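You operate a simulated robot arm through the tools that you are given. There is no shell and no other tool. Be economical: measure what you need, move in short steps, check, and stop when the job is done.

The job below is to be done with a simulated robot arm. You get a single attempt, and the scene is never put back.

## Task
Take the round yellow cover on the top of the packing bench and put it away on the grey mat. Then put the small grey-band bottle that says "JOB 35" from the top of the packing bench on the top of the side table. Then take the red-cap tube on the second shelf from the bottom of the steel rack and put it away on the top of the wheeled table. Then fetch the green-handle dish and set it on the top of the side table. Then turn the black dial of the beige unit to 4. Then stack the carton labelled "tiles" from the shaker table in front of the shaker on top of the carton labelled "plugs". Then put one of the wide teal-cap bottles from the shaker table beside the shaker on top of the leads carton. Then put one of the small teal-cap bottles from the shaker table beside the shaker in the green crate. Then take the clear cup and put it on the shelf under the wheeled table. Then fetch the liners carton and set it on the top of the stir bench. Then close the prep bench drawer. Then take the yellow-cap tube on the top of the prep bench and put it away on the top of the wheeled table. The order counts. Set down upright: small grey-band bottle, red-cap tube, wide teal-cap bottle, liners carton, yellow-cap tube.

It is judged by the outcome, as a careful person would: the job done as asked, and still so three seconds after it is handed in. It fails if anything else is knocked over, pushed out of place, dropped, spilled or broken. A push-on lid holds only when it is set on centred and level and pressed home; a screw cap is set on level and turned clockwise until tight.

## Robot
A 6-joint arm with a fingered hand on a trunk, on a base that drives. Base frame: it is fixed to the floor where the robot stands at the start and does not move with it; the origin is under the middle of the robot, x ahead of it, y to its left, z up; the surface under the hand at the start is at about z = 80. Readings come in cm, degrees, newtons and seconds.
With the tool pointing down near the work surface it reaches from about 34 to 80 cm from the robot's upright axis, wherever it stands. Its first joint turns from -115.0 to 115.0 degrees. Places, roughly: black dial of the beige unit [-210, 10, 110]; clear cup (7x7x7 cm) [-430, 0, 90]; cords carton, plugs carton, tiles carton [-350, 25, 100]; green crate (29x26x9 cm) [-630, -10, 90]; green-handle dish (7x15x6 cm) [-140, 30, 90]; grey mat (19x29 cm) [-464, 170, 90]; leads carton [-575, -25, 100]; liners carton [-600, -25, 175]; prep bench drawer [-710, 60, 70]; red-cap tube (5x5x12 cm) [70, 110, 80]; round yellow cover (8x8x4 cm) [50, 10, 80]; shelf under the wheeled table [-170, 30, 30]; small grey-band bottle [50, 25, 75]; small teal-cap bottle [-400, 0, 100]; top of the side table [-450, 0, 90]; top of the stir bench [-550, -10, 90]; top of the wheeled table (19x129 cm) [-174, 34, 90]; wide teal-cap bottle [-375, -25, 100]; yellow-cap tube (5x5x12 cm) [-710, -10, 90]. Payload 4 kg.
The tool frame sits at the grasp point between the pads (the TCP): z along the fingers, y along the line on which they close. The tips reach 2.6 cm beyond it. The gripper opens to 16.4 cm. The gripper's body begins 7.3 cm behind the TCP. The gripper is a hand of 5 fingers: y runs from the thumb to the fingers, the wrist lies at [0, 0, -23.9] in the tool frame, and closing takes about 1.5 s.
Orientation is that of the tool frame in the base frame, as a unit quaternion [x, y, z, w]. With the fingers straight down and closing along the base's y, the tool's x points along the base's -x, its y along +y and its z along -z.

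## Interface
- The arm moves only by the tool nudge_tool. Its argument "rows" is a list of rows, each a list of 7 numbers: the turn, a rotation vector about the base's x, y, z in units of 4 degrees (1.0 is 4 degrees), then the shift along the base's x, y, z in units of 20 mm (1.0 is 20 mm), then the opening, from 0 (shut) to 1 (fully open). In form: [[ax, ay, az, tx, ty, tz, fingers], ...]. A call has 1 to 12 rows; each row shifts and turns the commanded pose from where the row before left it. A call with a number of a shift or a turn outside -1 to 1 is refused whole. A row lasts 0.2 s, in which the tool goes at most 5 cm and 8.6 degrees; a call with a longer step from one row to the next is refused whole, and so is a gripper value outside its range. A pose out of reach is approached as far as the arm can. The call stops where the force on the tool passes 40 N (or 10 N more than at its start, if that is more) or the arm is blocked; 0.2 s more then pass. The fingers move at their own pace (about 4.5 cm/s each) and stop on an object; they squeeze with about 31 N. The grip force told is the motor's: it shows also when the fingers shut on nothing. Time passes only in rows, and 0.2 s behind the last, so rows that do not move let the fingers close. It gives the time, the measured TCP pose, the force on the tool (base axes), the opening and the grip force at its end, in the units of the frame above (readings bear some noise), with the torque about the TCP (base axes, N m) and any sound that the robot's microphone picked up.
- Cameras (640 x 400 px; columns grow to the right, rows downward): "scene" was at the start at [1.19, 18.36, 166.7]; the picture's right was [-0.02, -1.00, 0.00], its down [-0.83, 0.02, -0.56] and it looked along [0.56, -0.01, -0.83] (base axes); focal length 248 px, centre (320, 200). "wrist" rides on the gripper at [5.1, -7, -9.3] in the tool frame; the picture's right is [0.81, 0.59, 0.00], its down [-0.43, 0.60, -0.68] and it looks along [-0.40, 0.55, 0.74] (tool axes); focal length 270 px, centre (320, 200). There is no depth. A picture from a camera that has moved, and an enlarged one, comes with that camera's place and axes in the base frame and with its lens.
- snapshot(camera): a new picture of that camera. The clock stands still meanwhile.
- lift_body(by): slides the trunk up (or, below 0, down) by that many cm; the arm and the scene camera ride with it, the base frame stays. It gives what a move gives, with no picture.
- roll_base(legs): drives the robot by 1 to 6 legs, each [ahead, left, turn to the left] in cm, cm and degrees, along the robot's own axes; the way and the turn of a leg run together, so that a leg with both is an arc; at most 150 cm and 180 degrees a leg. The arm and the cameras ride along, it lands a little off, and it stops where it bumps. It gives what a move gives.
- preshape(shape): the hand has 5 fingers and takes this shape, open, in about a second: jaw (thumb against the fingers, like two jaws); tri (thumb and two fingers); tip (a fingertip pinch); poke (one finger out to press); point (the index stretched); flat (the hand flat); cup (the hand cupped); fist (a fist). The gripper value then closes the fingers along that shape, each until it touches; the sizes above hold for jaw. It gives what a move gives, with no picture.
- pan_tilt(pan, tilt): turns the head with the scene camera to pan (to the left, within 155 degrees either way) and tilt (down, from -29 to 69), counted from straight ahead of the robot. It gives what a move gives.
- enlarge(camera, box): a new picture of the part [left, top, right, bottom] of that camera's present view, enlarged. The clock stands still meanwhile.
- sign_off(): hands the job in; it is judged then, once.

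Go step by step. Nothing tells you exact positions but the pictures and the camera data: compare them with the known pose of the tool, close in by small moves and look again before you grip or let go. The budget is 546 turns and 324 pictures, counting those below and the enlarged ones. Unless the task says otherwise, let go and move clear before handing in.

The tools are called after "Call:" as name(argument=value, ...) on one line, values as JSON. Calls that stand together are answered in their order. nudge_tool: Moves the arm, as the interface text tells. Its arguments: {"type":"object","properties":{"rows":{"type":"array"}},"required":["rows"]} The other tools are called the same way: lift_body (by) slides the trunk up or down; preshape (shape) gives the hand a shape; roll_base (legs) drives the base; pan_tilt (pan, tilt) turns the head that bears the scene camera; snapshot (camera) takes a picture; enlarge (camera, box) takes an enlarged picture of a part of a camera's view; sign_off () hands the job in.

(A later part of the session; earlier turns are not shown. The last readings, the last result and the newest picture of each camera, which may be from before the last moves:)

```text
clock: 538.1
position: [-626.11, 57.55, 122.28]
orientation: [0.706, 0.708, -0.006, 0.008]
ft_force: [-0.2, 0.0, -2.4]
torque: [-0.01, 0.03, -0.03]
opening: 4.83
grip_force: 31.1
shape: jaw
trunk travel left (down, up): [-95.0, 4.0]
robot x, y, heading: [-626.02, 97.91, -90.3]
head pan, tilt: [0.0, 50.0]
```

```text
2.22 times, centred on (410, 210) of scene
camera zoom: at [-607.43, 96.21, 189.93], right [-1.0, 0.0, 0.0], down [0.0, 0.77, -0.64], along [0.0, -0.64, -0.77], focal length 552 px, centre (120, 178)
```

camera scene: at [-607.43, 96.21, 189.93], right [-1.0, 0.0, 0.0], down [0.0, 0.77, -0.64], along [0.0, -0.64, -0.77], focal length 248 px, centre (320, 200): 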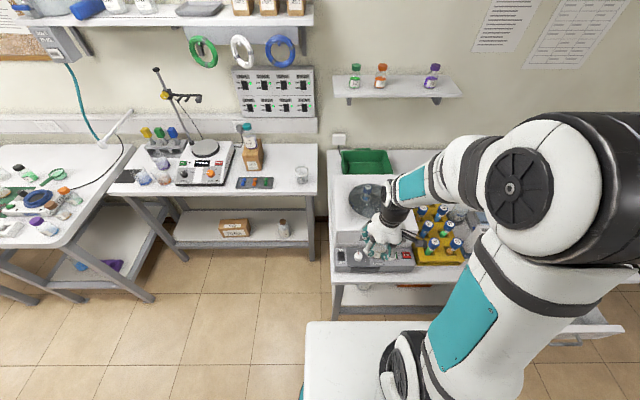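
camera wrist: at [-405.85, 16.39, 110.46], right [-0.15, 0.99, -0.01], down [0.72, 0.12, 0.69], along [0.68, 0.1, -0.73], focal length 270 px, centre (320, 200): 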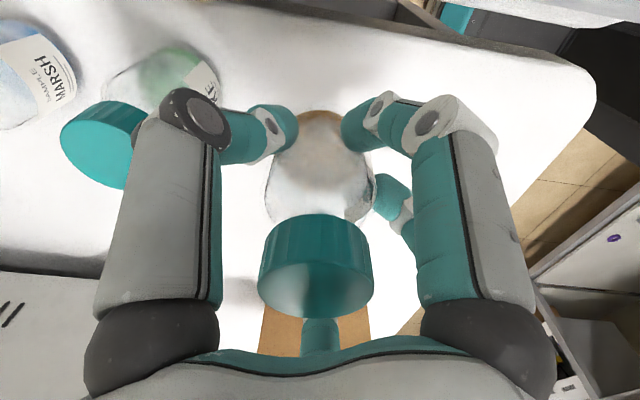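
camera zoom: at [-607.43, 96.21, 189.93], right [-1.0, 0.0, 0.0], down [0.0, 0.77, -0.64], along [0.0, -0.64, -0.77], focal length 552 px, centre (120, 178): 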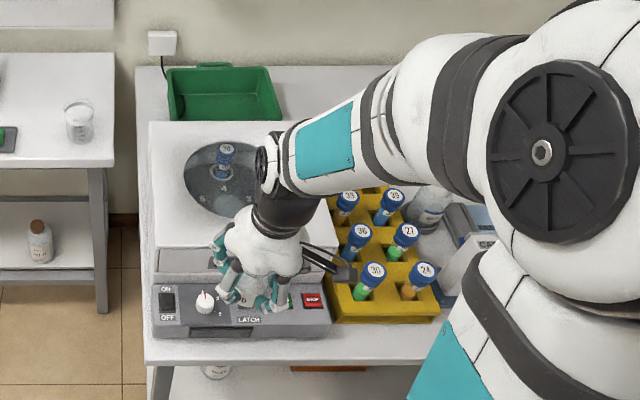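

The crate sits behind a centrifuge, so I'll reach it from the alcove at the stir bench, over the bench's left side. I shift the hand right, then drive there.

Call:
nudge_tool(rows=[[0, 0, 0, -1, 0, 0, 0], [0, 0, 0, -1, 0, 0, 0], [0, 0, 0, -1, 0, 0, 0], [0, 0, 0, -1, 0, 0, 0], [0, 0, 0, -1, 0, 0, 0], [0, 0, 0, -1, 0, 0, 0], [0, 0, 0, -1, 0, 0, 0]])

Call:
roll_base(legs=[[0, 47, 0.3], [46, 0, 0]])

Call:
pan_tilt(pan=-40, tilt=50)

Call:
snapshot(camera="scene")

```text
clock: 539.8
position: [-640.32, 57.51, 122.21]
orientation: [0.705, 0.709, -0.006, 0.008]
ft_force: [0.4, 0.6, -2.3]
torque: [-0.01, -0.01, -0.01]
opening: 4.85
grip_force: 30.7
shape: jaw
trunk travel left (down, up): [-95.0, 4.0]
robot x, y, heading: [-625.87, 97.89, -90.2]
head pan, tilt: [0.0, 50.0]
```

```text
clock: 544.9
position: [-593.99, 10.96, 122.3]
orientation: [0.706, 0.708, -0.006, 0.008]
ft_force: [-0.4, -0.5, -1.3]
torque: [-0.01, -0.01, 0.01]
opening: 4.82
grip_force: 30.8
shape: jaw
trunk travel left (down, up): [-95.0, 4.0]
robot x, y, heading: [-579.91, 51.52, -90.5]
head pan, tilt: [0.0, 50.0]
```

```text
clock: 546.0
position: [-594.03, 11.17, 122.31]
orientation: [0.706, 0.708, -0.005, 0.008]
ft_force: [-0.3, -0.1, -2.3]
torque: [0.03, 0.0, 0.02]
opening: 4.84
grip_force: 31.2
shape: jaw
trunk travel left (down, up): [-95.0, 4.0]
robot x, y, heading: [-580.02, 51.56, -90.3]
head pan, tilt: [-40.0, 50.0]
```

```text
141 pictures are left
camera scene: at [-566.2, 51.49, 189.93], right [-0.76, 0.65, 0.0], down [0.5, 0.58, -0.64], along [-0.42, -0.49, -0.77], focal length 248 px, centre (320, 200)
```

scene: 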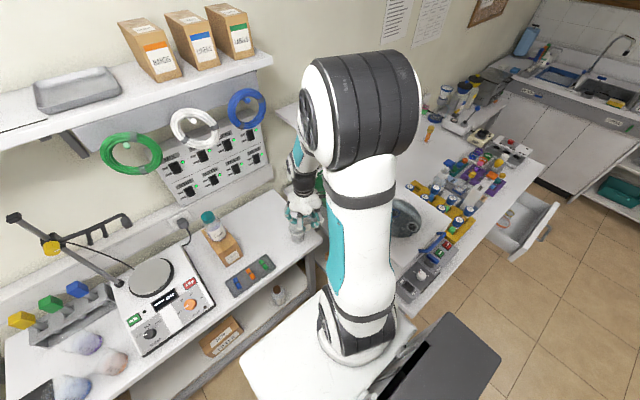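

Call:
nudge_tool(rows=[[0, 0, 0, -1, -0.6, 0, 0], [0, 0, 0, -1, -0.6, 0, 0], [0, 0, 0, -1, -0.6, 0, 0], [0, 0, 0, -1, -0.6, 0, 0], [0, 0, 0, -1, -0.6, 0, 0], [0, 0, 0, -1, -0.6, 0, 0], [0, 0, 0, -1, -0.6, 0, 0], [0, 0, 0, -1, -0.6, 0, 0], [0, 0, 0, -1, -0.6, 0, 0], [0, 0, 0, -1, -0.6, 0, 0], [0, 0, 0, -1, -0.6, 0, 0], [0, 0, 0, -1, -0.6, 0, 0]])

Call:
snapshot(camera="wrist")

Call:
snapshot(camera="scene")

```text
clock: 548.6
position: [-618.28, -3.3, 122.3]
orientation: [0.706, 0.708, -0.005, 0.008]
ft_force: [-0.4, 0.2, -1.3]
torque: [0.03, -0.05, 0.01]
opening: 4.87
grip_force: 30.8
shape: jaw
trunk travel left (down, up): [-95.0, 4.0]
robot x, y, heading: [-579.98, 51.8, -90.5]
head pan, tilt: [-40.0, 50.0]
```

```text
140 pictures are left
camera wrist: at [-625.17, 1.82, 131.4], right [0.59, 0.81, -0.01], down [0.59, -0.42, 0.69], along [0.55, -0.41, -0.73], focal length 270 px, centre (320, 200)
```

wrist: 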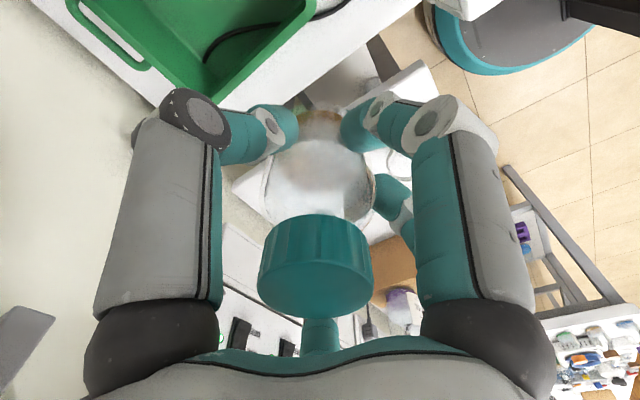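

```text
139 pictures are left
camera scene: at [-566.36, 51.42, 189.94], right [-0.76, 0.65, 0.0], down [0.5, 0.58, -0.64], along [-0.42, -0.49, -0.77], focal length 248 px, centre (320, 200)
```

scene: 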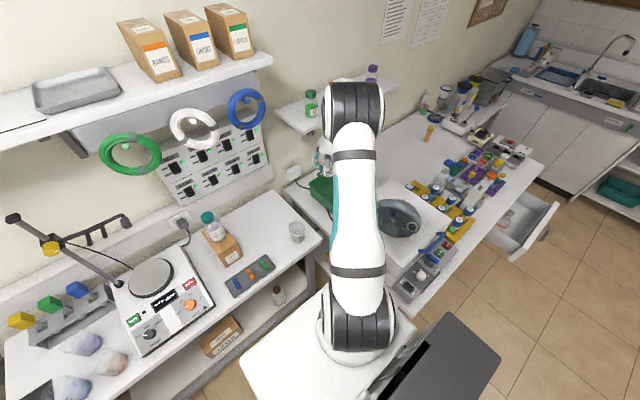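

Call:
nudge_tool(rows=[[0, 0, 0, -1, -0.2, -0.3, 0], [0, 0, 0, -1, -0.2, -0.3, 0], [0, 0, 0, -1, -0.2, -0.3, 0], [0, 0, 0, -1, -0.2, -0.3, 0], [0, 0, 0, -1, -0.2, -0.3, 0], [0, 0, 0, -1, -0.2, -0.3, 0], [0, 0, 0, -0.85, -0.2, -0.3, 0], [0, 0, 0, 0, 0, 0, 0]])

Call:
snapshot(camera="wrist")

Call:
enlarge(camera="scene", box=[270, 100, 430, 220])

```text
clock: 550.4
position: [-631.92, -5.97, 118.03]
orientation: [0.706, 0.708, -0.006, 0.007]
ft_force: [-0.5, -0.2, -2.4]
torque: [-0.02, 0.03, 0.02]
opening: 4.86
grip_force: 30.4
shape: jaw
trunk travel left (down, up): [-95.0, 4.0]
robot x, y, heading: [-579.53, 51.61, -90.4]
head pan, tilt: [-40.0, 50.0]
```

```text
138 pictures are left
camera wrist: at [-638.7, -0.83, 127.2], right [0.59, 0.81, -0.01], down [0.59, -0.42, 0.69], along [0.55, -0.41, -0.73], focal length 270 px, centre (320, 200)
```

wrist: 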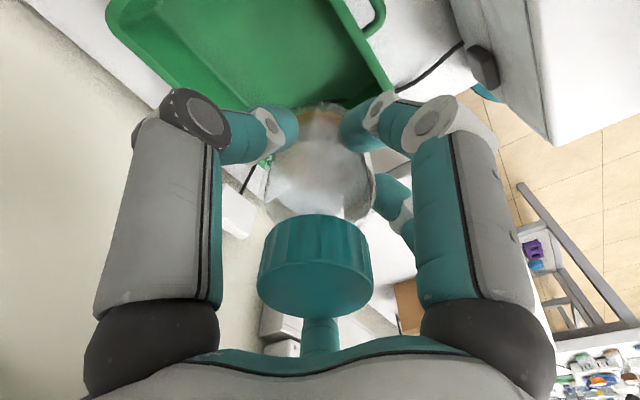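

```text
3.33 times, centred on (350, 160) of scene
camera zoom: at [-566.17, 51.51, 189.93], right [-0.76, 0.65, 0.0], down [0.5, 0.58, -0.64], along [-0.42, -0.49, -0.77], focal length 828 px, centre (220, 333)
```

zoom: 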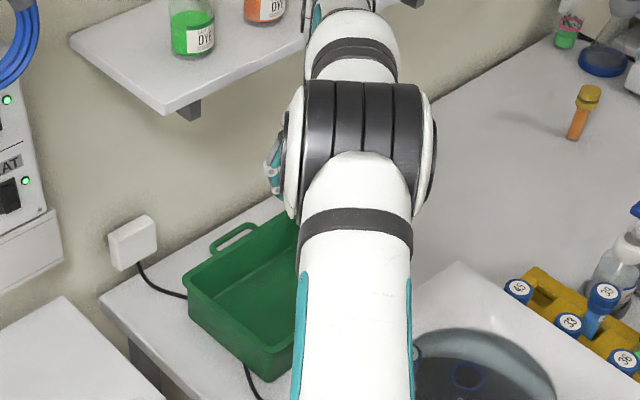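

The crate's interior is about x -619..-645, y -17..-2. I nudge the base 3 cm forward to centre over it, then descend.

Call:
roll_base(legs=[[3, 0, 0]])

Call:
nudge_tool(rows=[[0, 0, 0, 0, 0, -1, 0], [0, 0, 0, 0, 0, -1, 0], [0, 0, 0, 0, 0, -1, 0], [0, 0, 0, 0, 0, -1, 0], [0, 0, 0, 0, 0, -0.5, 0], [0, 0, 0, 0, 0, 0, 0]])

Call:
snapshot(camera="wrist")

Call:
pan_tilt(pan=-55, tilt=50)

Call:
snapshot(camera="scene")

```text
clock: 551.2
position: [-631.9, -8.93, 117.98]
orientation: [0.706, 0.708, -0.005, 0.007]
ft_force: [-0.9, -0.2, -2.3]
torque: [0.02, 0.01, 0.01]
opening: 4.86
grip_force: 30.9
shape: jaw
trunk travel left (down, up): [-95.0, 4.0]
robot x, y, heading: [-579.88, 48.53, -90.6]
head pan, tilt: [-40.0, 50.0]
```

```text
clock: 552.6
position: [-631.99, -8.8, 108.92]
orientation: [0.705, 0.709, -0.005, 0.009]
ft_force: [0.2, 0.0, -1.9]
torque: [0.02, 0.04, 0.0]
opening: 4.85
grip_force: 31.1
shape: jaw
trunk travel left (down, up): [-95.0, 4.0]
robot x, y, heading: [-579.93, 48.73, -90.4]
head pan, tilt: [-40.0, 50.0]
```

```text
136 pictures are left
camera wrist: at [-638.8, -3.7, 118.1], right [0.59, 0.81, -0.01], down [0.59, -0.42, 0.69], along [0.55, -0.41, -0.73], focal length 270 px, centre (320, 200)
```

wrist: 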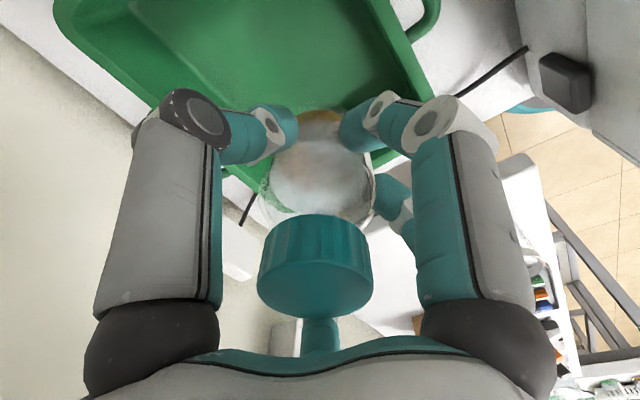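

```text
clock: 553.4
position: [-631.84, -8.84, 108.96]
orientation: [0.707, 0.707, -0.006, 0.008]
ft_force: [0.8, 0.0, -2.7]
torque: [0.0, 0.03, -0.04]
opening: 4.86
grip_force: 31.1
shape: jaw
trunk travel left (down, up): [-95.0, 4.0]
robot x, y, heading: [-579.71, 48.7, -90.3]
head pan, tilt: [-55.0, 50.0]
```

```text
135 pictures are left
camera scene: at [-567.61, 50.01, 189.93], right [-0.57, 0.82, 0.0], down [0.63, 0.44, -0.64], along [-0.53, -0.36, -0.77], focal length 248 px, centre (320, 200)
```

scene: 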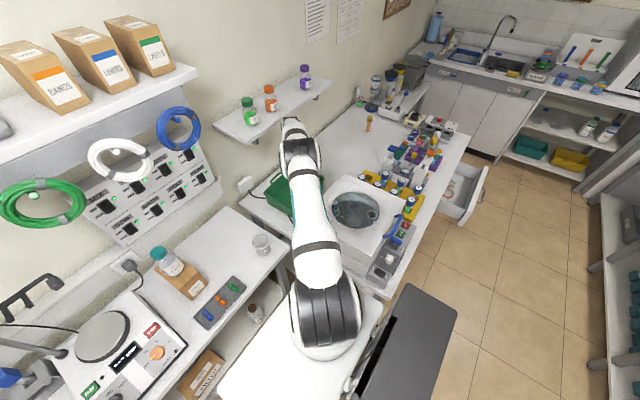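

Call:
enlarge(camera="scene", box=[210, 60, 350, 220])

```text
2.50 times, centred on (280, 140) of scene
camera zoom: at [-567.61, 50.01, 189.93], right [-0.57, 0.82, 0.0], down [0.63, 0.44, -0.64], along [-0.53, -0.36, -0.77], focal length 621 px, centre (420, 350)
```

zoom: 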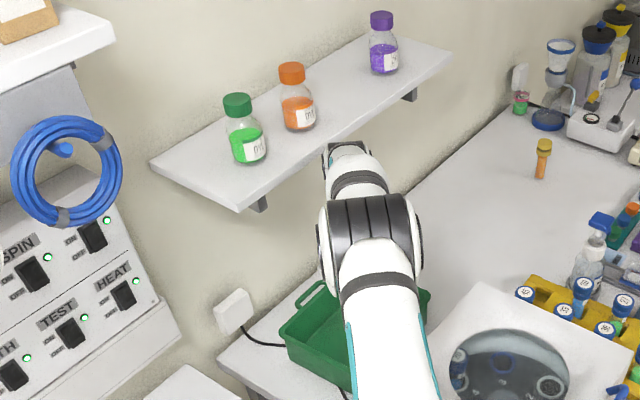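

The wrist is close to the small shelf's front edge. I tilt the hand ~8° so the wrist moves toward me, and then descend.

Call:
nudge_tool(rows=[[-0.5, 0, 0, 0, 0.1, 0, 0], [-0.5, 0, 0, 0, 0.1, 0, 0], [-0.5, 0, 0, 0, 0.1, 0, 0], [-0.5, 0, 0, 0, 0.1, 0, 0], [0, 0, 0, 0, 0, -0.8, 0], [0, 0, 0, 0, 0, -0.8, 0], [0, 0, 0, 0, 0, -0.8, 0], [0, 0, 0, 0, 0, -0.8, 0], [0, 0, 0, 0, 0, -0.8, 0], [0, 0, 0, 0, 0, 0, 0]])

Call:
enlarge(camera="scene", box=[210, 60, 350, 220])

Call:
snapshot(camera="wrist")

```text
clock: 555.6
position: [-631.93, -8.04, 101.09]
orientation: [0.703, 0.706, -0.054, 0.058]
ft_force: [0.5, -0.3, -1.4]
torque: [0.02, -0.01, -0.02]
opening: 4.83
grip_force: 31.5
shape: jaw
trunk travel left (down, up): [-95.0, 4.0]
robot x, y, heading: [-579.78, 48.62, -90.7]
head pan, tilt: [-55.0, 50.0]
```

```text
2.50 times, centred on (280, 140) of scene
camera zoom: at [-567.59, 50.05, 189.93], right [-0.57, 0.82, 0.0], down [0.63, 0.43, -0.64], along [-0.53, -0.36, -0.77], focal length 621 px, centre (420, 350)
```

zoom: 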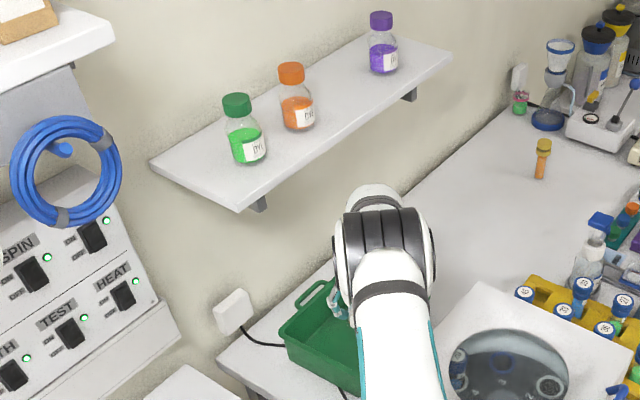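

```text
132 pictures are left
camera wrist: at [-638.7, -1.74, 109.41], right [0.59, 0.8, -0.13], down [0.59, -0.32, 0.74], along [0.55, -0.51, -0.66], focal length 270 px, centre (320, 200)
```

wrist: 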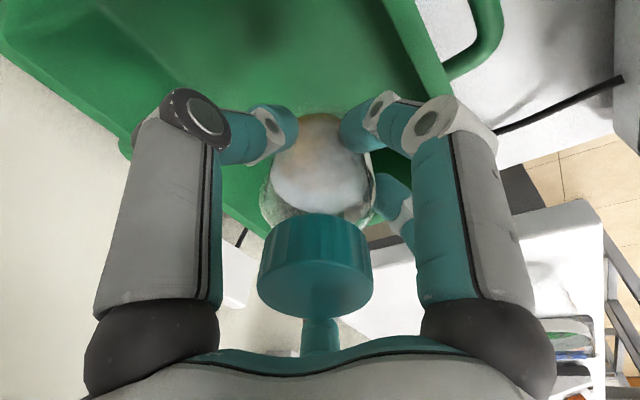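

Call:
nudge_tool(rows=[[0, 0, 0, 0, 0, -0.6, 0], [0, 0, 0, 0, 0, -0.6, 0], [0, 0, 0, 0, 0, -0.3, 0], [0, 0, 0, 0, 0, -0.2, 0], [0, 0, 0, 0, 0, -0.15, 0]])

```text
clock: 556.8
position: [-631.84, -8.14, 97.33]
orientation: [0.703, 0.707, -0.054, 0.058]
ft_force: [1.0, -0.3, -2.1]
torque: [0.03, -0.01, 0.01]
opening: 4.83
grip_force: 31.3
shape: jaw
trunk travel left (down, up): [-95.0, 4.0]
robot x, y, heading: [-579.87, 48.52, -90.4]
head pan, tilt: [-55.0, 50.0]
```

Call:
nudge_tool(rows=[[0, 0, 0, 0, 0, -0.15, 0], [0, 0, 0, 0, 0, -0.15, 0], [0, 0, 0, 0, 0, -0.15, 0], [0, 0, 0, 0, 0, -0.1, 0]])

```text
clock: 557.8
position: [-631.85, -8.24, 96.22]
orientation: [0.703, 0.707, -0.055, 0.058]
ft_force: [-0.2, 0.6, -2.9]
torque: [0.02, -0.01, -0.05]
opening: 4.84
grip_force: 30.9
shape: jaw
trunk travel left (down, up): [-95.0, 4.0]
robot x, y, heading: [-579.7, 48.56, -90.3]
head pan, tilt: [-55.0, 50.0]
```

Call:
nudge_tool(rows=[[0, 0, 0, 0, 0, -0.12, 0], [0, 0, 0, 0, 0, -0.1, 0], [0, 0, 0, 0, 0, 0, 0]])

```text
clock: 558.6
position: [-631.81, -8.11, 95.84]
orientation: [0.703, 0.706, -0.055, 0.058]
ft_force: [-0.5, -0.4, -2.4]
torque: [0.01, -0.01, -0.03]
opening: 4.84
grip_force: 30.6
shape: jaw
trunk travel left (down, up): [-95.0, 4.0]
robot x, y, heading: [-579.47, 48.44, -90.7]
head pan, tilt: [-55.0, 50.0]
```

Call:
nudge_tool(rows=[[0, 0, 0, 0, 0, -0.15, 0], [0, 0, 0, 0, 0, -0.15, 0], [0, 0, 0, 0, 0, 0, 0]])

```text
clock: 559.4
position: [-631.85, -8.05, 95.28]
orientation: [0.704, 0.706, -0.055, 0.057]
ft_force: [0.6, 0.0, -1.8]
torque: [-0.02, 0.04, -0.03]
opening: 4.86
grip_force: 30.8
shape: jaw
trunk travel left (down, up): [-95.0, 4.0]
robot x, y, heading: [-579.6, 48.69, -90.3]
head pan, tilt: [-55.0, 50.0]
```

Call:
snapshot(camera="wrist")

Call:
nudge_tool(rows=[[0, 0, 0, 0, 0, -0.15, 0], [0, 0, 0, 0, 0, -0.15, 0], [0, 0, 0, 0, 0, 0, 0]])

```text
131 pictures are left
camera wrist: at [-638.78, -1.71, 103.53], right [0.59, 0.8, -0.13], down [0.59, -0.32, 0.74], along [0.55, -0.51, -0.66], focal length 270 px, centre (320, 200)
```

wrist: 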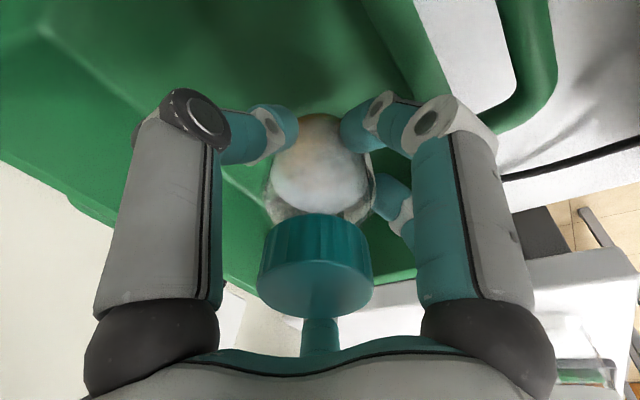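

```text
clock: 560.2
position: [-631.76, -8.13, 94.52]
orientation: [0.704, 0.706, -0.055, 0.057]
ft_force: [0.1, -1.1, -0.1]
torque: [0.09, 0.03, -0.03]
opening: 4.84
grip_force: 31.2
shape: jaw
trunk travel left (down, up): [-95.0, 4.0]
robot x, y, heading: [-580.07, 48.59, -90.2]
head pan, tilt: [-55.0, 50.0]
```

Touching begins (force and torque changed). A touch more, then release gently.

Call:
nudge_tool(rows=[[0, 0, 0, 0, 0, -0.1, 0], [0, 0, 0, 0, 0, 0, 0], [0, 0, 0, 0, 0, 0, 0.33], [0, 0, 0, 0, 0, 0, 0.36], [0, 0, 0, 0, 0, 0, 0.4], [0, 0, 0, 0, 0, 0, 0.44], [0, 0, 0, 0, 0, 0, 0.47], [0, 0, 0, 0, 0, 0, 0.47]])

Call:
snapshot(camera="wrist")

```text
clock: 562.0
position: [-631.8, -8.08, 94.57]
orientation: [0.704, 0.706, -0.054, 0.057]
ft_force: [0.0, -1.4, 1.3]
torque: [0.07, 0.03, 0.02]
opening: 7.66
grip_force: 0.0
shape: jaw
trunk travel left (down, up): [-95.0, 4.0]
robot x, y, heading: [-579.94, 48.5, -90.3]
head pan, tilt: [-55.0, 50.0]
```

```text
130 pictures are left
camera wrist: at [-638.72, -1.73, 102.79], right [0.59, 0.8, -0.13], down [0.59, -0.32, 0.74], along [0.55, -0.51, -0.66], focal length 270 px, centre (320, 200)
```

wrist: 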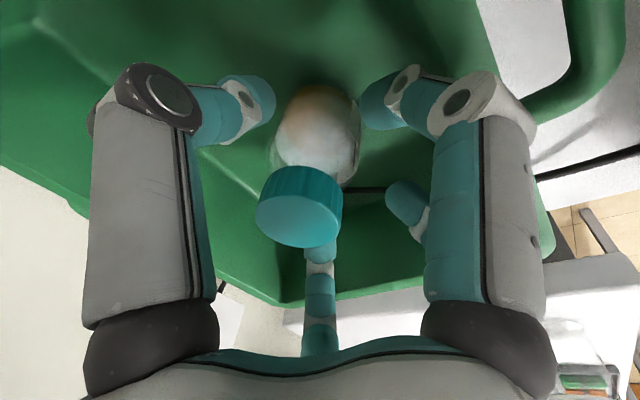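

The bottle stands in the crate. I withdraw upward along the tool axis, then retract.

Call:
nudge_tool(rows=[[0, 0, 0, 0, 0.04, 0.3, 0.5], [0, 0, 0, 0, 0.07, 0.5, 0.5], [0, 0, 0, 0, 0.1, 0.8, 0.5], [0, 0, 0, 0, 0.14, 1, 0.5], [0, 0, 0, 0, 0.14, 1, 0.5], [0, 0, 0, 0, 0.14, 1, 0.5], [0, 0, 0, 0, 0.14, 1, 0.5], [0, 0, 0, 0, 0.3, 1, 0.5], [0, 0, 0, 0.3, 0.6, 1, 0.5], [0, 0, 0, 0.5, 0.8, 1, 0.5], [0, 0, 0, 1, 0.8, 1, 0.5], [0, 0, 0, 1, 0.8, 0.6, 0.5]])

Call:
snapshot(camera="wrist")

Call:
enlarge(camera="scene", box=[210, 60, 370, 220])

```text
clock: 564.6
position: [-626.05, 0.13, 114.97]
orientation: [0.704, 0.706, -0.056, 0.056]
ft_force: [0.3, -0.6, 0.7]
torque: [0.02, 0.05, -0.03]
opening: 8.17
grip_force: 0.0
shape: jaw
trunk travel left (down, up): [-95.0, 4.0]
robot x, y, heading: [-580.05, 48.68, -90.3]
head pan, tilt: [-55.0, 50.0]
```

```text
129 pictures are left
camera wrist: at [-633.12, 6.51, 123.27], right [0.58, 0.8, -0.13], down [0.59, -0.32, 0.74], along [0.55, -0.51, -0.66], focal length 270 px, centre (320, 200)
```

wrist: 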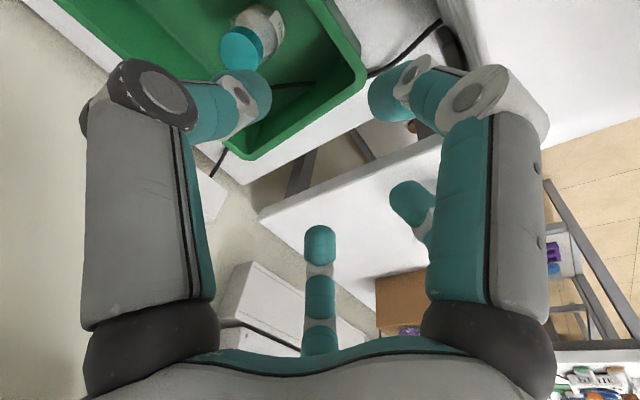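

```text
2.50 times, centred on (290, 140) of scene
camera zoom: at [-567.49, 50.16, 189.92], right [-0.57, 0.82, 0.0], down [0.63, 0.43, -0.64], along [-0.53, -0.36, -0.77], focal length 621 px, centre (395, 350)
```

zoom: 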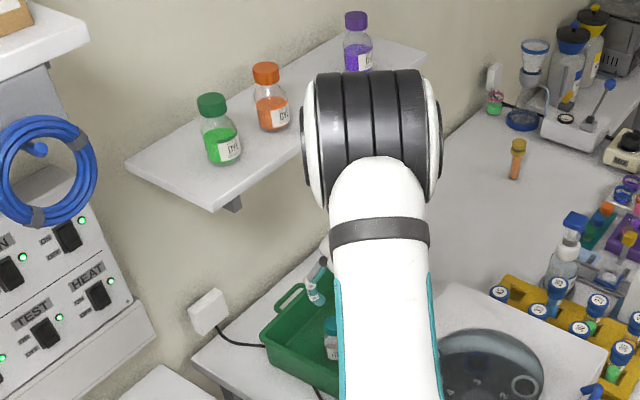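

Bottle is upright in the crate. Now retract and go for the clear cup on the side table.

Call:
nudge_tool(rows=[[0.5, 0, 0, 1, 0.4, 0.4, 0.6], [0.5, 0, 0, 1, 0.4, 0.4, 0.6], [0.5, 0, 0, 1, 0.4, 0.4, 0.6], [0.5, 0, 0, 1, 0.4, 0.4, 0.6], [0, 0, 0, 1, 0.4, 0.2, 0.6], [0, 0, 0, 1, 0.4, 0, 0.6], [0, 0, 0, 1, 0.4, 0, 0.6], [0, 0, 0, 1, 0.4, 0, 0.6], [0, 0, 0, 1, 0.4, 0, 0.6], [0, 0, 0, 1, 0.4, 0, 0.6], [0, 0, 0, 1, 0.4, 0, 0.6], [0, 0, 0, 1, 0.4, 0, 0.6]])

Call:
roll_base(legs=[[-48, 0, 0], [0, 75, 0], [0, 75, 0], [20, 0, 0.3]])

Call:
pan_tilt(pan=0, tilt=52)

Call:
snapshot(camera="scene")

```text
clock: 567.2
position: [-602.21, 9.6, 118.5]
orientation: [0.706, 0.708, -0.005, 0.008]
ft_force: [0.2, -0.3, 0.4]
torque: [-0.04, 0.02, -0.01]
opening: 9.76
grip_force: 0.1
shape: jaw
trunk travel left (down, up): [-95.0, 4.0]
robot x, y, heading: [-579.83, 48.65, -90.6]
head pan, tilt: [-55.0, 50.0]
```

```text
clock: 578.5
position: [-451.99, 36.02, 118.27]
orientation: [0.704, 0.71, -0.005, 0.008]
ft_force: [-0.5, -0.2, -0.8]
torque: [0.02, 0.02, -0.02]
opening: 9.76
grip_force: 0.0
shape: jaw
trunk travel left (down, up): [-95.0, 4.0]
robot x, y, heading: [-429.78, 75.25, -90.1]
head pan, tilt: [-55.0, 50.0]
```

```text
clock: 579.8
position: [-452.14, 36.2, 118.44]
orientation: [0.704, 0.71, -0.006, 0.009]
ft_force: [0.1, -0.5, 0.1]
torque: [-0.04, 0.0, -0.01]
opening: 9.78
grip_force: 0.1
shape: jaw
trunk travel left (down, up): [-95.0, 4.0]
robot x, y, heading: [-430.06, 75.49, -89.8]
head pan, tilt: [0.0, 52.0]
```

```text
127 pictures are left
camera scene: at [-411.4, 73.73, 189.66], right [-1.0, 0.0, 0.0], down [0.0, 0.79, -0.62], along [0.0, -0.62, -0.79], focal length 248 px, centre (320, 200)
```

scene: 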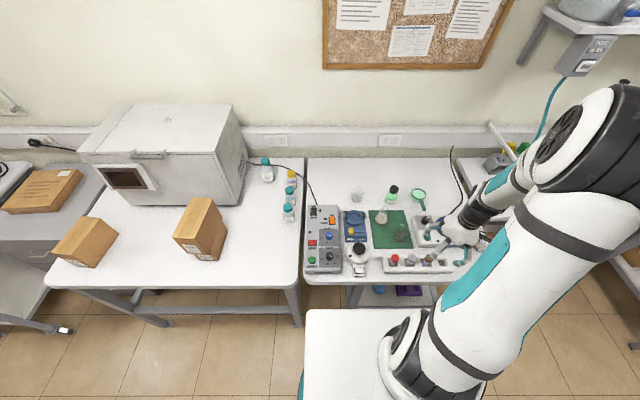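

Call:
enlarge(camera="scene", box=[300, 150, 460, 270])

```text
3.33 times, centred on (380, 210) of scene
camera zoom: at [-411.4, 73.73, 189.66], right [-1.0, 0.0, 0.0], down [0.0, 0.79, -0.62], along [0.0, -0.62, -0.79], focal length 828 px, centre (120, 167)
```

zoom: 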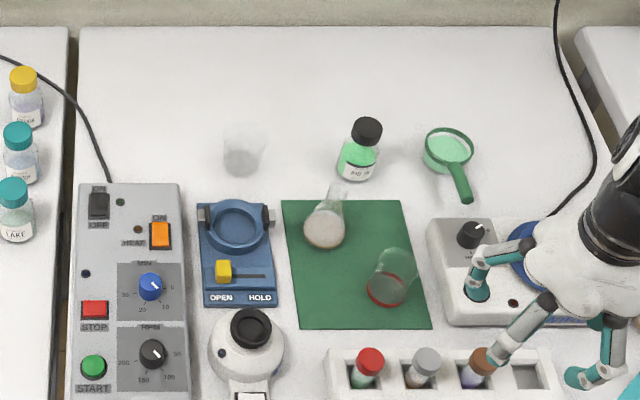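

All set-down items look fine. The clear cup is at (-429.8, -5.3). I drive 3 cm closer and move over it.

Call:
roll_base(legs=[[3, 0, 0]])

Call:
nudge_tool(rows=[[0, 0, 0, 1, -1, 0, 0.64], [0, 0, 0, 1, -1, 0, 0.64], [0, 0, 0, 1, -1, 0, 0.64], [0, 0, 0, 1, -1, 0, 0.64], [0, 0, 0, 1, -1, 0, 0.64], [0, 0, 0, 1, -1, 0, 0.64], [0, 0, 0, 1, -1, 0, 0.64], [0, 0, 0, 1, -1, 0, 0.64], [0, 0, 0, 1, -1, 0, 0.64], [0, 0, 0, 1, -1, 0, 0.64], [0, 0, 0, 1, -1, 0, 0.64], [0, 0, 0, 0.1, -1, 0, 0.64]])

Call:
nudge_tool(rows=[[0, 0, 0, 0, -1, -0.3, 0.64], [0, 0, 0, 0, -1, -0.3, 0.64], [0, 0, 0, 0, -1, -0.3, 0.64], [0, 0, 0, 0, -1, -0.3, 0.64], [0, 0, 0, 0, -1, -0.3, 0.64], [0, 0, 0, 0, -1, -0.3, 0.64], [0, 0, 0, 0, -0.9, -0.3, 0.64], [0, 0, 0, 0, 0, -0.3, 0.64]])

Call:
snapshot(camera="wrist")

Call:
enlarge(camera="scene", box=[290, 130, 410, 230])

```text
clock: 580.6
position: [-452.07, 33.08, 118.37]
orientation: [0.704, 0.71, -0.005, 0.007]
ft_force: [-0.4, -0.1, -0.1]
torque: [0.02, 0.01, -0.01]
opening: 9.81
grip_force: 0.0
shape: jaw
trunk travel left (down, up): [-95.0, 4.0]
robot x, y, heading: [-429.75, 72.45, -89.8]
head pan, tilt: [0.0, 52.0]
```

```text
clock: 583.2
position: [-429.88, 8.98, 118.22]
orientation: [0.704, 0.71, -0.005, 0.008]
ft_force: [-1.1, -0.8, 0.0]
torque: [0.03, -0.04, 0.01]
opening: 10.44
grip_force: 0.1
shape: jaw
trunk travel left (down, up): [-95.0, 4.0]
robot x, y, heading: [-430.04, 72.19, -90.0]
head pan, tilt: [0.0, 52.0]
```

```text
clock: 585.0
position: [-429.93, -4.6, 113.52]
orientation: [0.704, 0.71, -0.005, 0.008]
ft_force: [-0.6, -0.6, -0.8]
torque: [0.01, 0.02, 0.05]
opening: 10.46
grip_force: 0.1
shape: jaw
trunk travel left (down, up): [-95.0, 4.0]
robot x, y, heading: [-430.41, 72.11, -90.1]
head pan, tilt: [0.0, 52.0]
```

```text
125 pictures are left
camera wrist: at [-436.87, 0.5, 122.7], right [0.58, 0.81, -0.01], down [0.6, -0.41, 0.69], along [0.55, -0.41, -0.73], focal length 270 px, centre (320, 200)
```

wrist: 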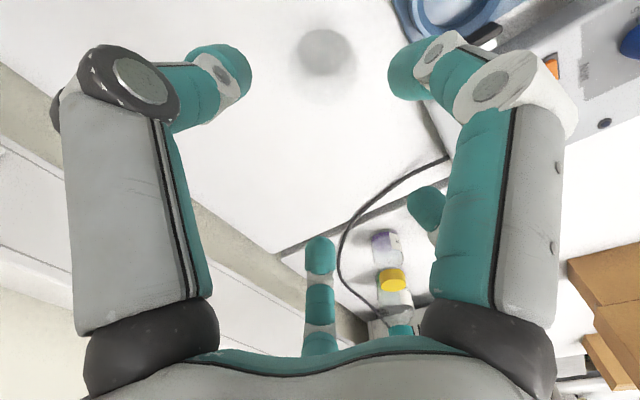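

```text
4.00 times, centred on (350, 180) of scene
camera zoom: at [-411.38, 70.8, 189.66], right [-1.0, 0.0, 0.0], down [0.0, 0.79, -0.62], along [0.0, -0.62, -0.79], focal length 994 px, centre (200, 280)
```

zoom: 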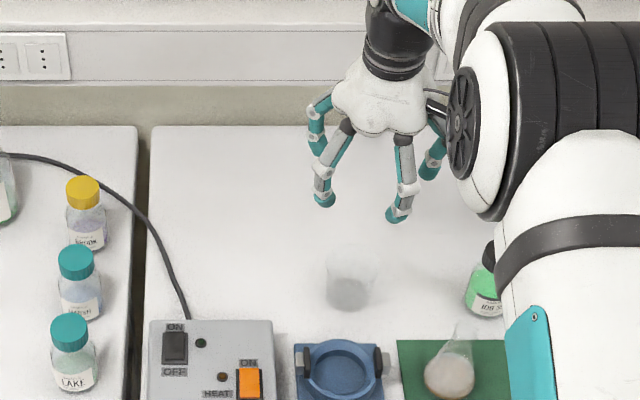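

Call:
nudge_tool(rows=[[0, 0, 0, 0, -0.15, -1, 0.64], [0, 0, 0, 0, 0, -1, 0.64], [0, 0, 0, 0, 0, -1, 0.64], [0, 0, 0, 0, 0, -1, 0.64], [0, 0, 0, 0, 0, -1, 0.64], [0, 0, 0, 0, 0, -1, 0.64], [0, 0, 0, 0, 0, -0.6, 0.64], [0, 0, 0, 0, 0, 0, 0.64]])

Call:
snapshot(camera="wrist")

```text
clock: 586.8
position: [-429.85, -5.01, 100.29]
orientation: [0.704, 0.71, -0.005, 0.008]
ft_force: [0.8, 0.2, -0.4]
torque: [-0.01, 0.02, 0.01]
opening: 10.45
grip_force: 0.0
shape: jaw
trunk travel left (down, up): [-95.0, 4.0]
robot x, y, heading: [-429.89, 72.42, -90.0]
head pan, tilt: [0.0, 52.0]
```

```text
123 pictures are left
camera wrist: at [-436.74, 0.19, 109.41], right [0.58, 0.81, -0.01], down [0.6, -0.41, 0.69], along [0.55, -0.41, -0.73], focal length 270 px, centre (320, 200)
```

wrist: 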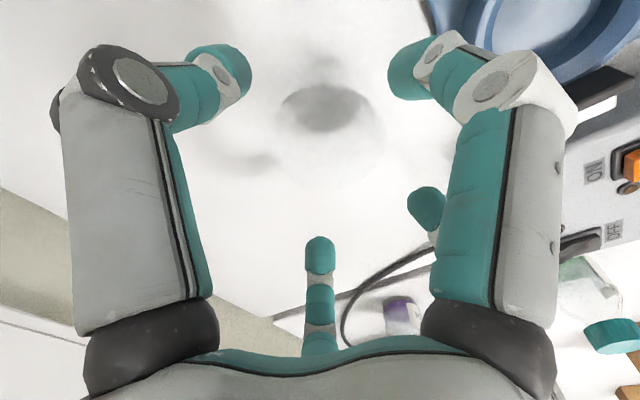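

Call:
nudge_tool(rows=[[0, 0, 0, 0, 0, -1, 0.64], [0, 0, 0, 0, 0, -1, 0.64], [0, 0, 0, 0, 0, -1, 0.64], [0, 0, 0, 0, 0, 0, 0.58], [0, 0, 0, 0, 0, 0, 0.52], [0, 0, 0, 0, 0, 0, 0.46], [0, 0, 0, 0, 0, 0, 0.4], [0, 0, 0, 0, 0, 0, 0.34], [0, 0, 0, 0, 0, 0, 0.28], [0, 0, 0, 0, 0, 0, 0.22], [0, 0, 0, 0, 0, 0, 0.1], [0, 0, 0, 0, 0, 0, 0]])

Call:
snapshot(camera="wrist")

Call:
enlarge(camera="scene", box=[310, 150, 390, 220])

```text
clock: 589.4
position: [-429.91, -5.06, 94.25]
orientation: [0.704, 0.71, -0.006, 0.008]
ft_force: [-0.2, 0.1, -0.1]
torque: [0.01, -0.02, -0.04]
opening: 5.23
grip_force: 30.8
shape: jaw
trunk travel left (down, up): [-95.0, 4.0]
robot x, y, heading: [-430.2, 72.17, -90.0]
head pan, tilt: [0.0, 52.0]
```

```text
122 pictures are left
camera wrist: at [-436.87, 0.11, 103.42], right [0.58, 0.81, -0.01], down [0.6, -0.41, 0.69], along [0.55, -0.41, -0.73], focal length 270 px, centre (320, 200)
```

wrist: 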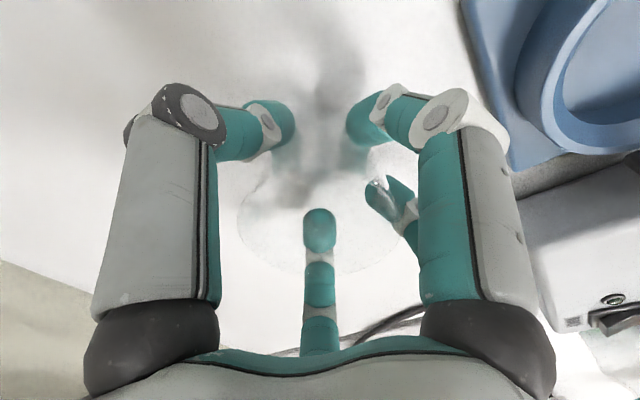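

```text
5.71 times, centred on (350, 185) of scene
camera zoom: at [-411.38, 70.75, 189.66], right [-1.0, 0.0, 0.0], down [0.0, 0.79, -0.62], along [0.0, -0.62, -0.79], focal length 1420 px, centre (149, 286)
```

zoom: 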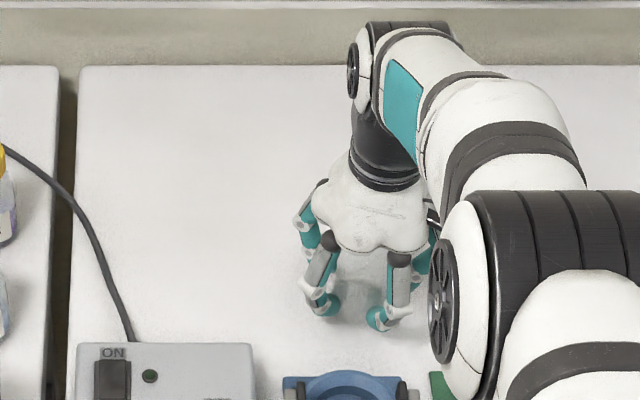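

Gripped at 5.2 cm under the rim. I lift, retract, and check it.

Call:
nudge_tool(rows=[[0, 0, 0, 0, 0, 0.4, 0], [0, 0, 0, 0, 0, 0.8, 0], [0, 0, 0, 0, 0, 1, 0], [0, 0, 0, 0, 0, 1, 0], [0, 0, 0, 0, 0, 1, 0], [0, 0, 0, 0, 0, 1, 0], [0, 0, 0, 0, 0, 1, 0], [0, 0, 0, 0, 0.5, 1, 0], [0, 0, 0, 0, 1, 1, 0], [0, 0, 0, 0, 1, 1, 0], [0, 0, 0, 0, 1, 1, 0], [0, 0, 0, 0, 1, 1, 0]])

Call:
nudge_tool(rows=[[0, 0, 0, 0, 1, 0, 0], [0, 0, 0, 0, 1, 0, 0], [0, 0, 0, 0, 1, 0, 0], [0, 0, 0, 0, 1, 0, 0], [0, 0, 0, 0, 1, 0, 0], [0, 0, 0, 0, 1, 0, 0], [0, 0, 0, 0, 1, 0, 0], [0, 0, 0, 0, 1, 0, 0], [0, 0, 0, 0, 1, 0, 0], [0, 0, 0, 0, 1, 0, 0], [0, 0, 0, 0, 1, 0, 0]])

Call:
snapshot(camera="wrist")

Call:
enlarge(camera="scene", box=[300, 170, 420, 270])

```text
clock: 592.0
position: [-429.77, 4.27, 117.04]
orientation: [0.704, 0.71, -0.006, 0.008]
ft_force: [0.1, 0.4, 0.1]
torque: [-0.01, -0.04, -0.03]
opening: 5.23
grip_force: 30.9
shape: jaw
trunk travel left (down, up): [-95.0, 4.0]
robot x, y, heading: [-429.76, 72.43, -89.9]
head pan, tilt: [0.0, 52.0]
```

```text
clock: 594.4
position: [-429.91, 26.29, 116.68]
orientation: [0.704, 0.71, -0.006, 0.009]
ft_force: [0.2, -0.3, -1.3]
torque: [-0.03, 0.0, 0.0]
opening: 5.26
grip_force: 31.4
shape: jaw
trunk travel left (down, up): [-95.0, 4.0]
robot x, y, heading: [-429.86, 72.25, -90.3]
head pan, tilt: [0.0, 52.0]
```

```text
120 pictures are left
camera wrist: at [-436.82, 31.36, 125.86], right [0.58, 0.81, -0.01], down [0.6, -0.41, 0.69], along [0.55, -0.41, -0.73], focal length 270 px, centre (320, 200)
```

wrist: 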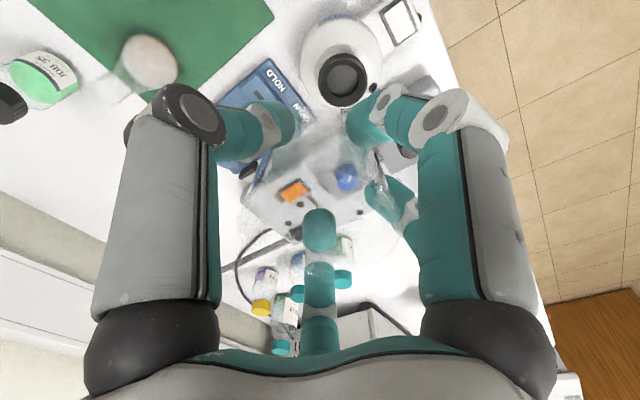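

```text
4.00 times, centred on (360, 220) of scene
camera zoom: at [-411.37, 70.88, 189.66], right [-1.0, 0.0, 0.0], down [0.0, 0.79, -0.62], along [0.0, -0.62, -0.79], focal length 994 px, centre (160, 120)
```

zoom: 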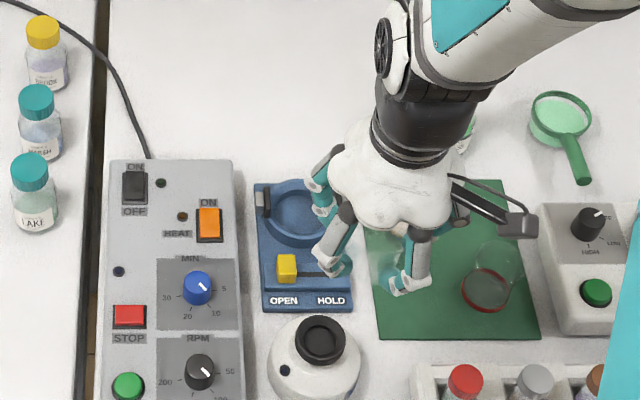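

The cup is held. I drive to the wheeled table's right part and look at the lower shelf.

Call:
roll_base(legs=[[-28, 0, 0.2], [0, 105, 0], [0, 105, 0]])

Call:
lift_body(by=-35)

Call:
pan_tilt(pan=0, tilt=48)

Call:
snapshot(camera="scene")

```text
clock: 606.5
position: [-216.2, 56.89, 116.68]
orientation: [0.7, 0.714, -0.005, 0.008]
ft_force: [0.3, -0.8, -1.2]
torque: [0.02, 0.03, 0.01]
opening: 5.23
grip_force: 31.3
shape: jaw
trunk travel left (down, up): [-95.0, 4.0]
robot x, y, heading: [-216.63, 102.7, -89.7]
head pan, tilt: [0.0, 52.0]
```

```text
clock: 610.0
position: [-216.3, 56.92, 81.7]
orientation: [0.701, 0.713, -0.005, 0.008]
ft_force: [-0.5, -0.4, -0.6]
torque: [-0.02, 0.0, 0.02]
opening: 5.23
grip_force: 30.8
shape: jaw
trunk travel left (down, up): [-60.0, 39.0]
robot x, y, heading: [-216.71, 103.12, -89.6]
head pan, tilt: [0.0, 52.0]
```

```text
clock: 610.6
position: [-216.29, 56.79, 81.65]
orientation: [0.7, 0.714, -0.006, 0.008]
ft_force: [-0.4, -0.4, -0.8]
torque: [0.02, -0.03, 0.02]
opening: 5.24
grip_force: 31.4
shape: jaw
trunk travel left (down, up): [-60.0, 39.0]
robot x, y, heading: [-216.5, 103.01, -89.6]
head pan, tilt: [0.0, 48.0]
```

```text
118 pictures are left
camera scene: at [-198.18, 101.26, 155.2], right [-1.0, -0.01, 0.0], down [-0.01, 0.74, -0.67], along [0.01, -0.67, -0.74], focal length 248 px, centre (320, 200)
```

scene: 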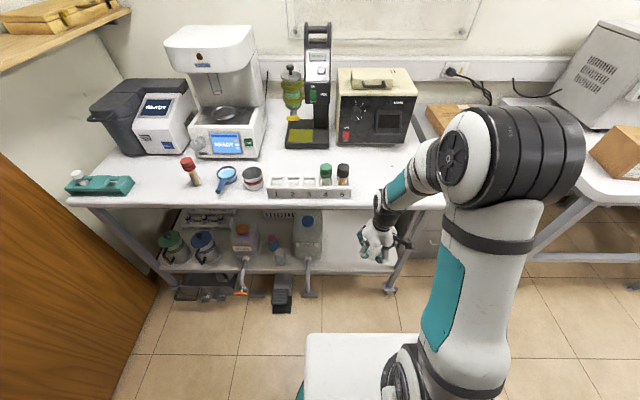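

Call:
lift_body(by=-36)

Call:
pan_tilt(pan=0, tilt=42)

Call:
snapshot(camera="scene")

Call:
enlarge(camera="scene", box=[220, 170, 440, 320])

```text
clock: 614.1
position: [-216.27, 56.92, 45.76]
orientation: [0.701, 0.713, -0.006, 0.008]
ft_force: [-0.1, -0.6, -0.5]
torque: [0.02, -0.01, -0.01]
opening: 5.24
grip_force: 30.8
shape: jaw
trunk travel left (down, up): [-24.0, 75.0]
robot x, y, heading: [-216.84, 102.86, -89.5]
head pan, tilt: [0.0, 48.0]
```

```text
clock: 614.8
position: [-216.25, 56.99, 45.68]
orientation: [0.7, 0.714, -0.006, 0.009]
ft_force: [0.4, -0.6, 0.4]
torque: [0.02, 0.0, 0.01]
opening: 5.24
grip_force: 31.0
shape: jaw
trunk travel left (down, up): [-24.0, 75.0]
robot x, y, heading: [-216.84, 103.15, -89.5]
head pan, tilt: [0.0, 42.0]
```

```text
117 pictures are left
camera scene: at [-198.17, 100.78, 120.05], right [-1.0, -0.01, 0.0], down [-0.01, 0.67, -0.74], along [0.01, -0.74, -0.67], focal length 248 px, centre (320, 200)
```

scene: 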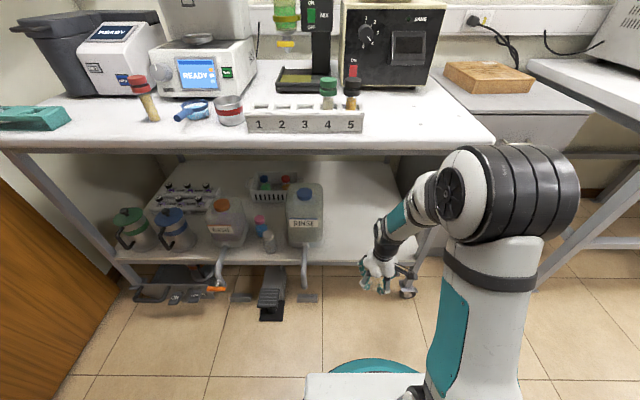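

```text
2.67 times, centred on (330, 245) of scene
camera zoom: at [-198.17, 100.78, 120.05], right [-1.0, -0.01, 0.0], down [-0.01, 0.67, -0.74], along [0.01, -0.74, -0.67], focal length 663 px, centre (293, 80)
```

zoom: 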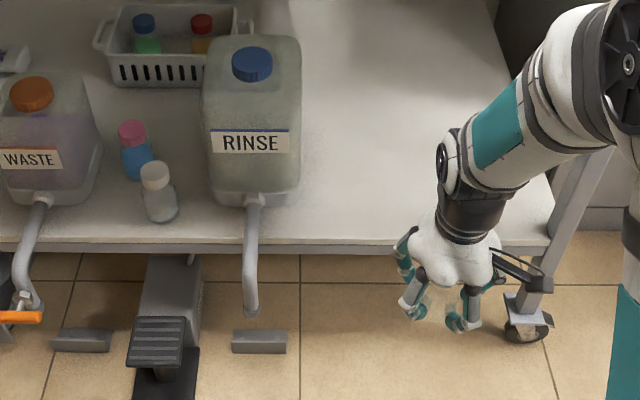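

Right part of the lower shelf (x≈-217) is free. I back off 11 cm so the arm goes in stretched and low, then extend under the tabletop.

Call:
roll_base(legs=[[-11, 0, -0.5]])

Call:
nudge_tool(rows=[[0, 0, 0, 0, -1, 0, 0], [0, 0, 0, 0, -1, 0, 0], [0, 0, 0, 0, -1, 0, 0], [0, 0, 0, 0, -1, 0, 0], [0, 0, 0, 0, -1, 0, 0], [0, 0, 0, 0, -1, 0, 0], [0, 0, 0, 0, -1, 0, 0]])

Call:
snapshot(camera="scene")

```text
clock: 616.0
position: [-216.95, 68.13, 45.69]
orientation: [0.704, 0.71, -0.005, 0.008]
ft_force: [0.3, 1.0, -0.4]
torque: [0.02, 0.01, -0.04]
opening: 5.22
grip_force: 31.7
shape: jaw
trunk travel left (down, up): [-24.0, 75.0]
robot x, y, heading: [-217.34, 113.78, -90.4]
head pan, tilt: [0.0, 42.0]
```

```text
clock: 617.6
position: [-216.83, 54.1, 45.66]
orientation: [0.705, 0.709, -0.005, 0.007]
ft_force: [0.2, 0.1, -0.9]
torque: [-0.03, -0.01, -0.01]
opening: 5.19
grip_force: 31.1
shape: jaw
trunk travel left (down, up): [-24.0, 75.0]
robot x, y, heading: [-216.36, 114.45, -90.2]
head pan, tilt: [0.0, 42.0]
```

```text
115 pictures are left
camera scene: at [-198.23, 111.77, 120.05], right [-1.0, 0.0, 0.0], down [0.0, 0.67, -0.74], along [0.0, -0.74, -0.67], focal length 248 px, centre (320, 200)
```

scene: 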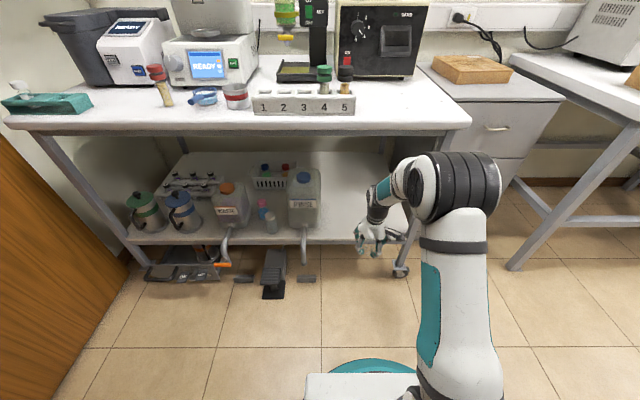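

Call:
nudge_tool(rows=[[0, 0, 0, 0, -1, -0.2, 0], [0, 0, 0, 0, -1, -0.2, 0], [0, 0, 0, 0, -1, -0.2, 0], [0, 0, 0, 0, -1, -0.2, 0], [0, 0, 0, 0, -1, -0.2, 0]])

Call:
snapshot(camera="scene")

Call:
snapshot(camera="wrist")

```text
clock: 618.8
position: [-216.6, 44.14, 43.67]
orientation: [0.704, 0.71, -0.007, 0.009]
ft_force: [0.0, 0.2, 0.0]
torque: [-0.03, -0.01, 0.0]
opening: 5.22
grip_force: 31.2
shape: jaw
trunk travel left (down, up): [-24.0, 75.0]
robot x, y, heading: [-216.85, 114.16, -90.4]
head pan, tilt: [0.0, 42.0]
```

```text
114 pictures are left
camera scene: at [-198.23, 111.76, 120.05], right [-1.0, 0.0, 0.0], down [0.0, 0.67, -0.74], along [0.0, -0.74, -0.67], focal length 248 px, centre (320, 200)
```

scene: 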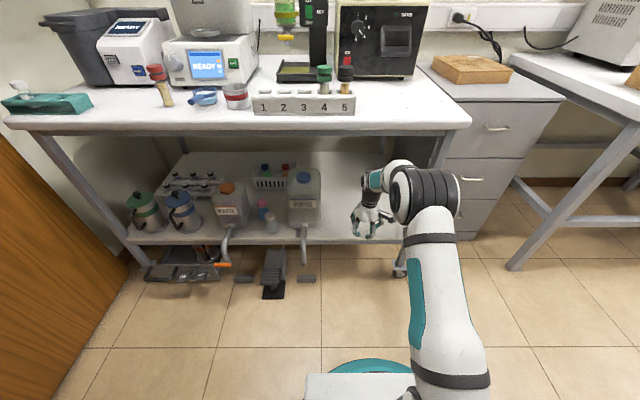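

```text
113 pictures are left
camera wrist: at [-223.55, 49.24, 52.97], right [0.58, 0.81, -0.01], down [0.6, -0.41, 0.69], along [0.55, -0.41, -0.73], focal length 270 px, centre (320, 200)
```

wrist: 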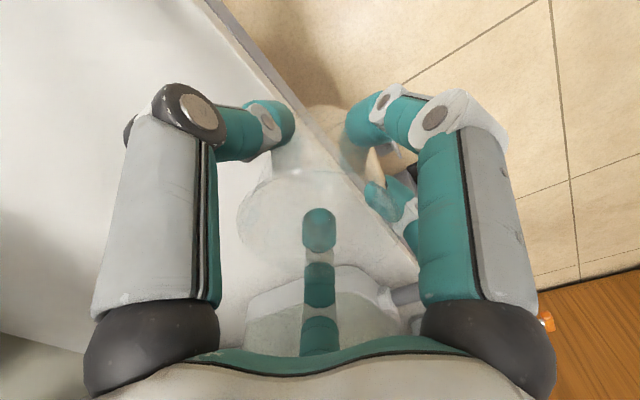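

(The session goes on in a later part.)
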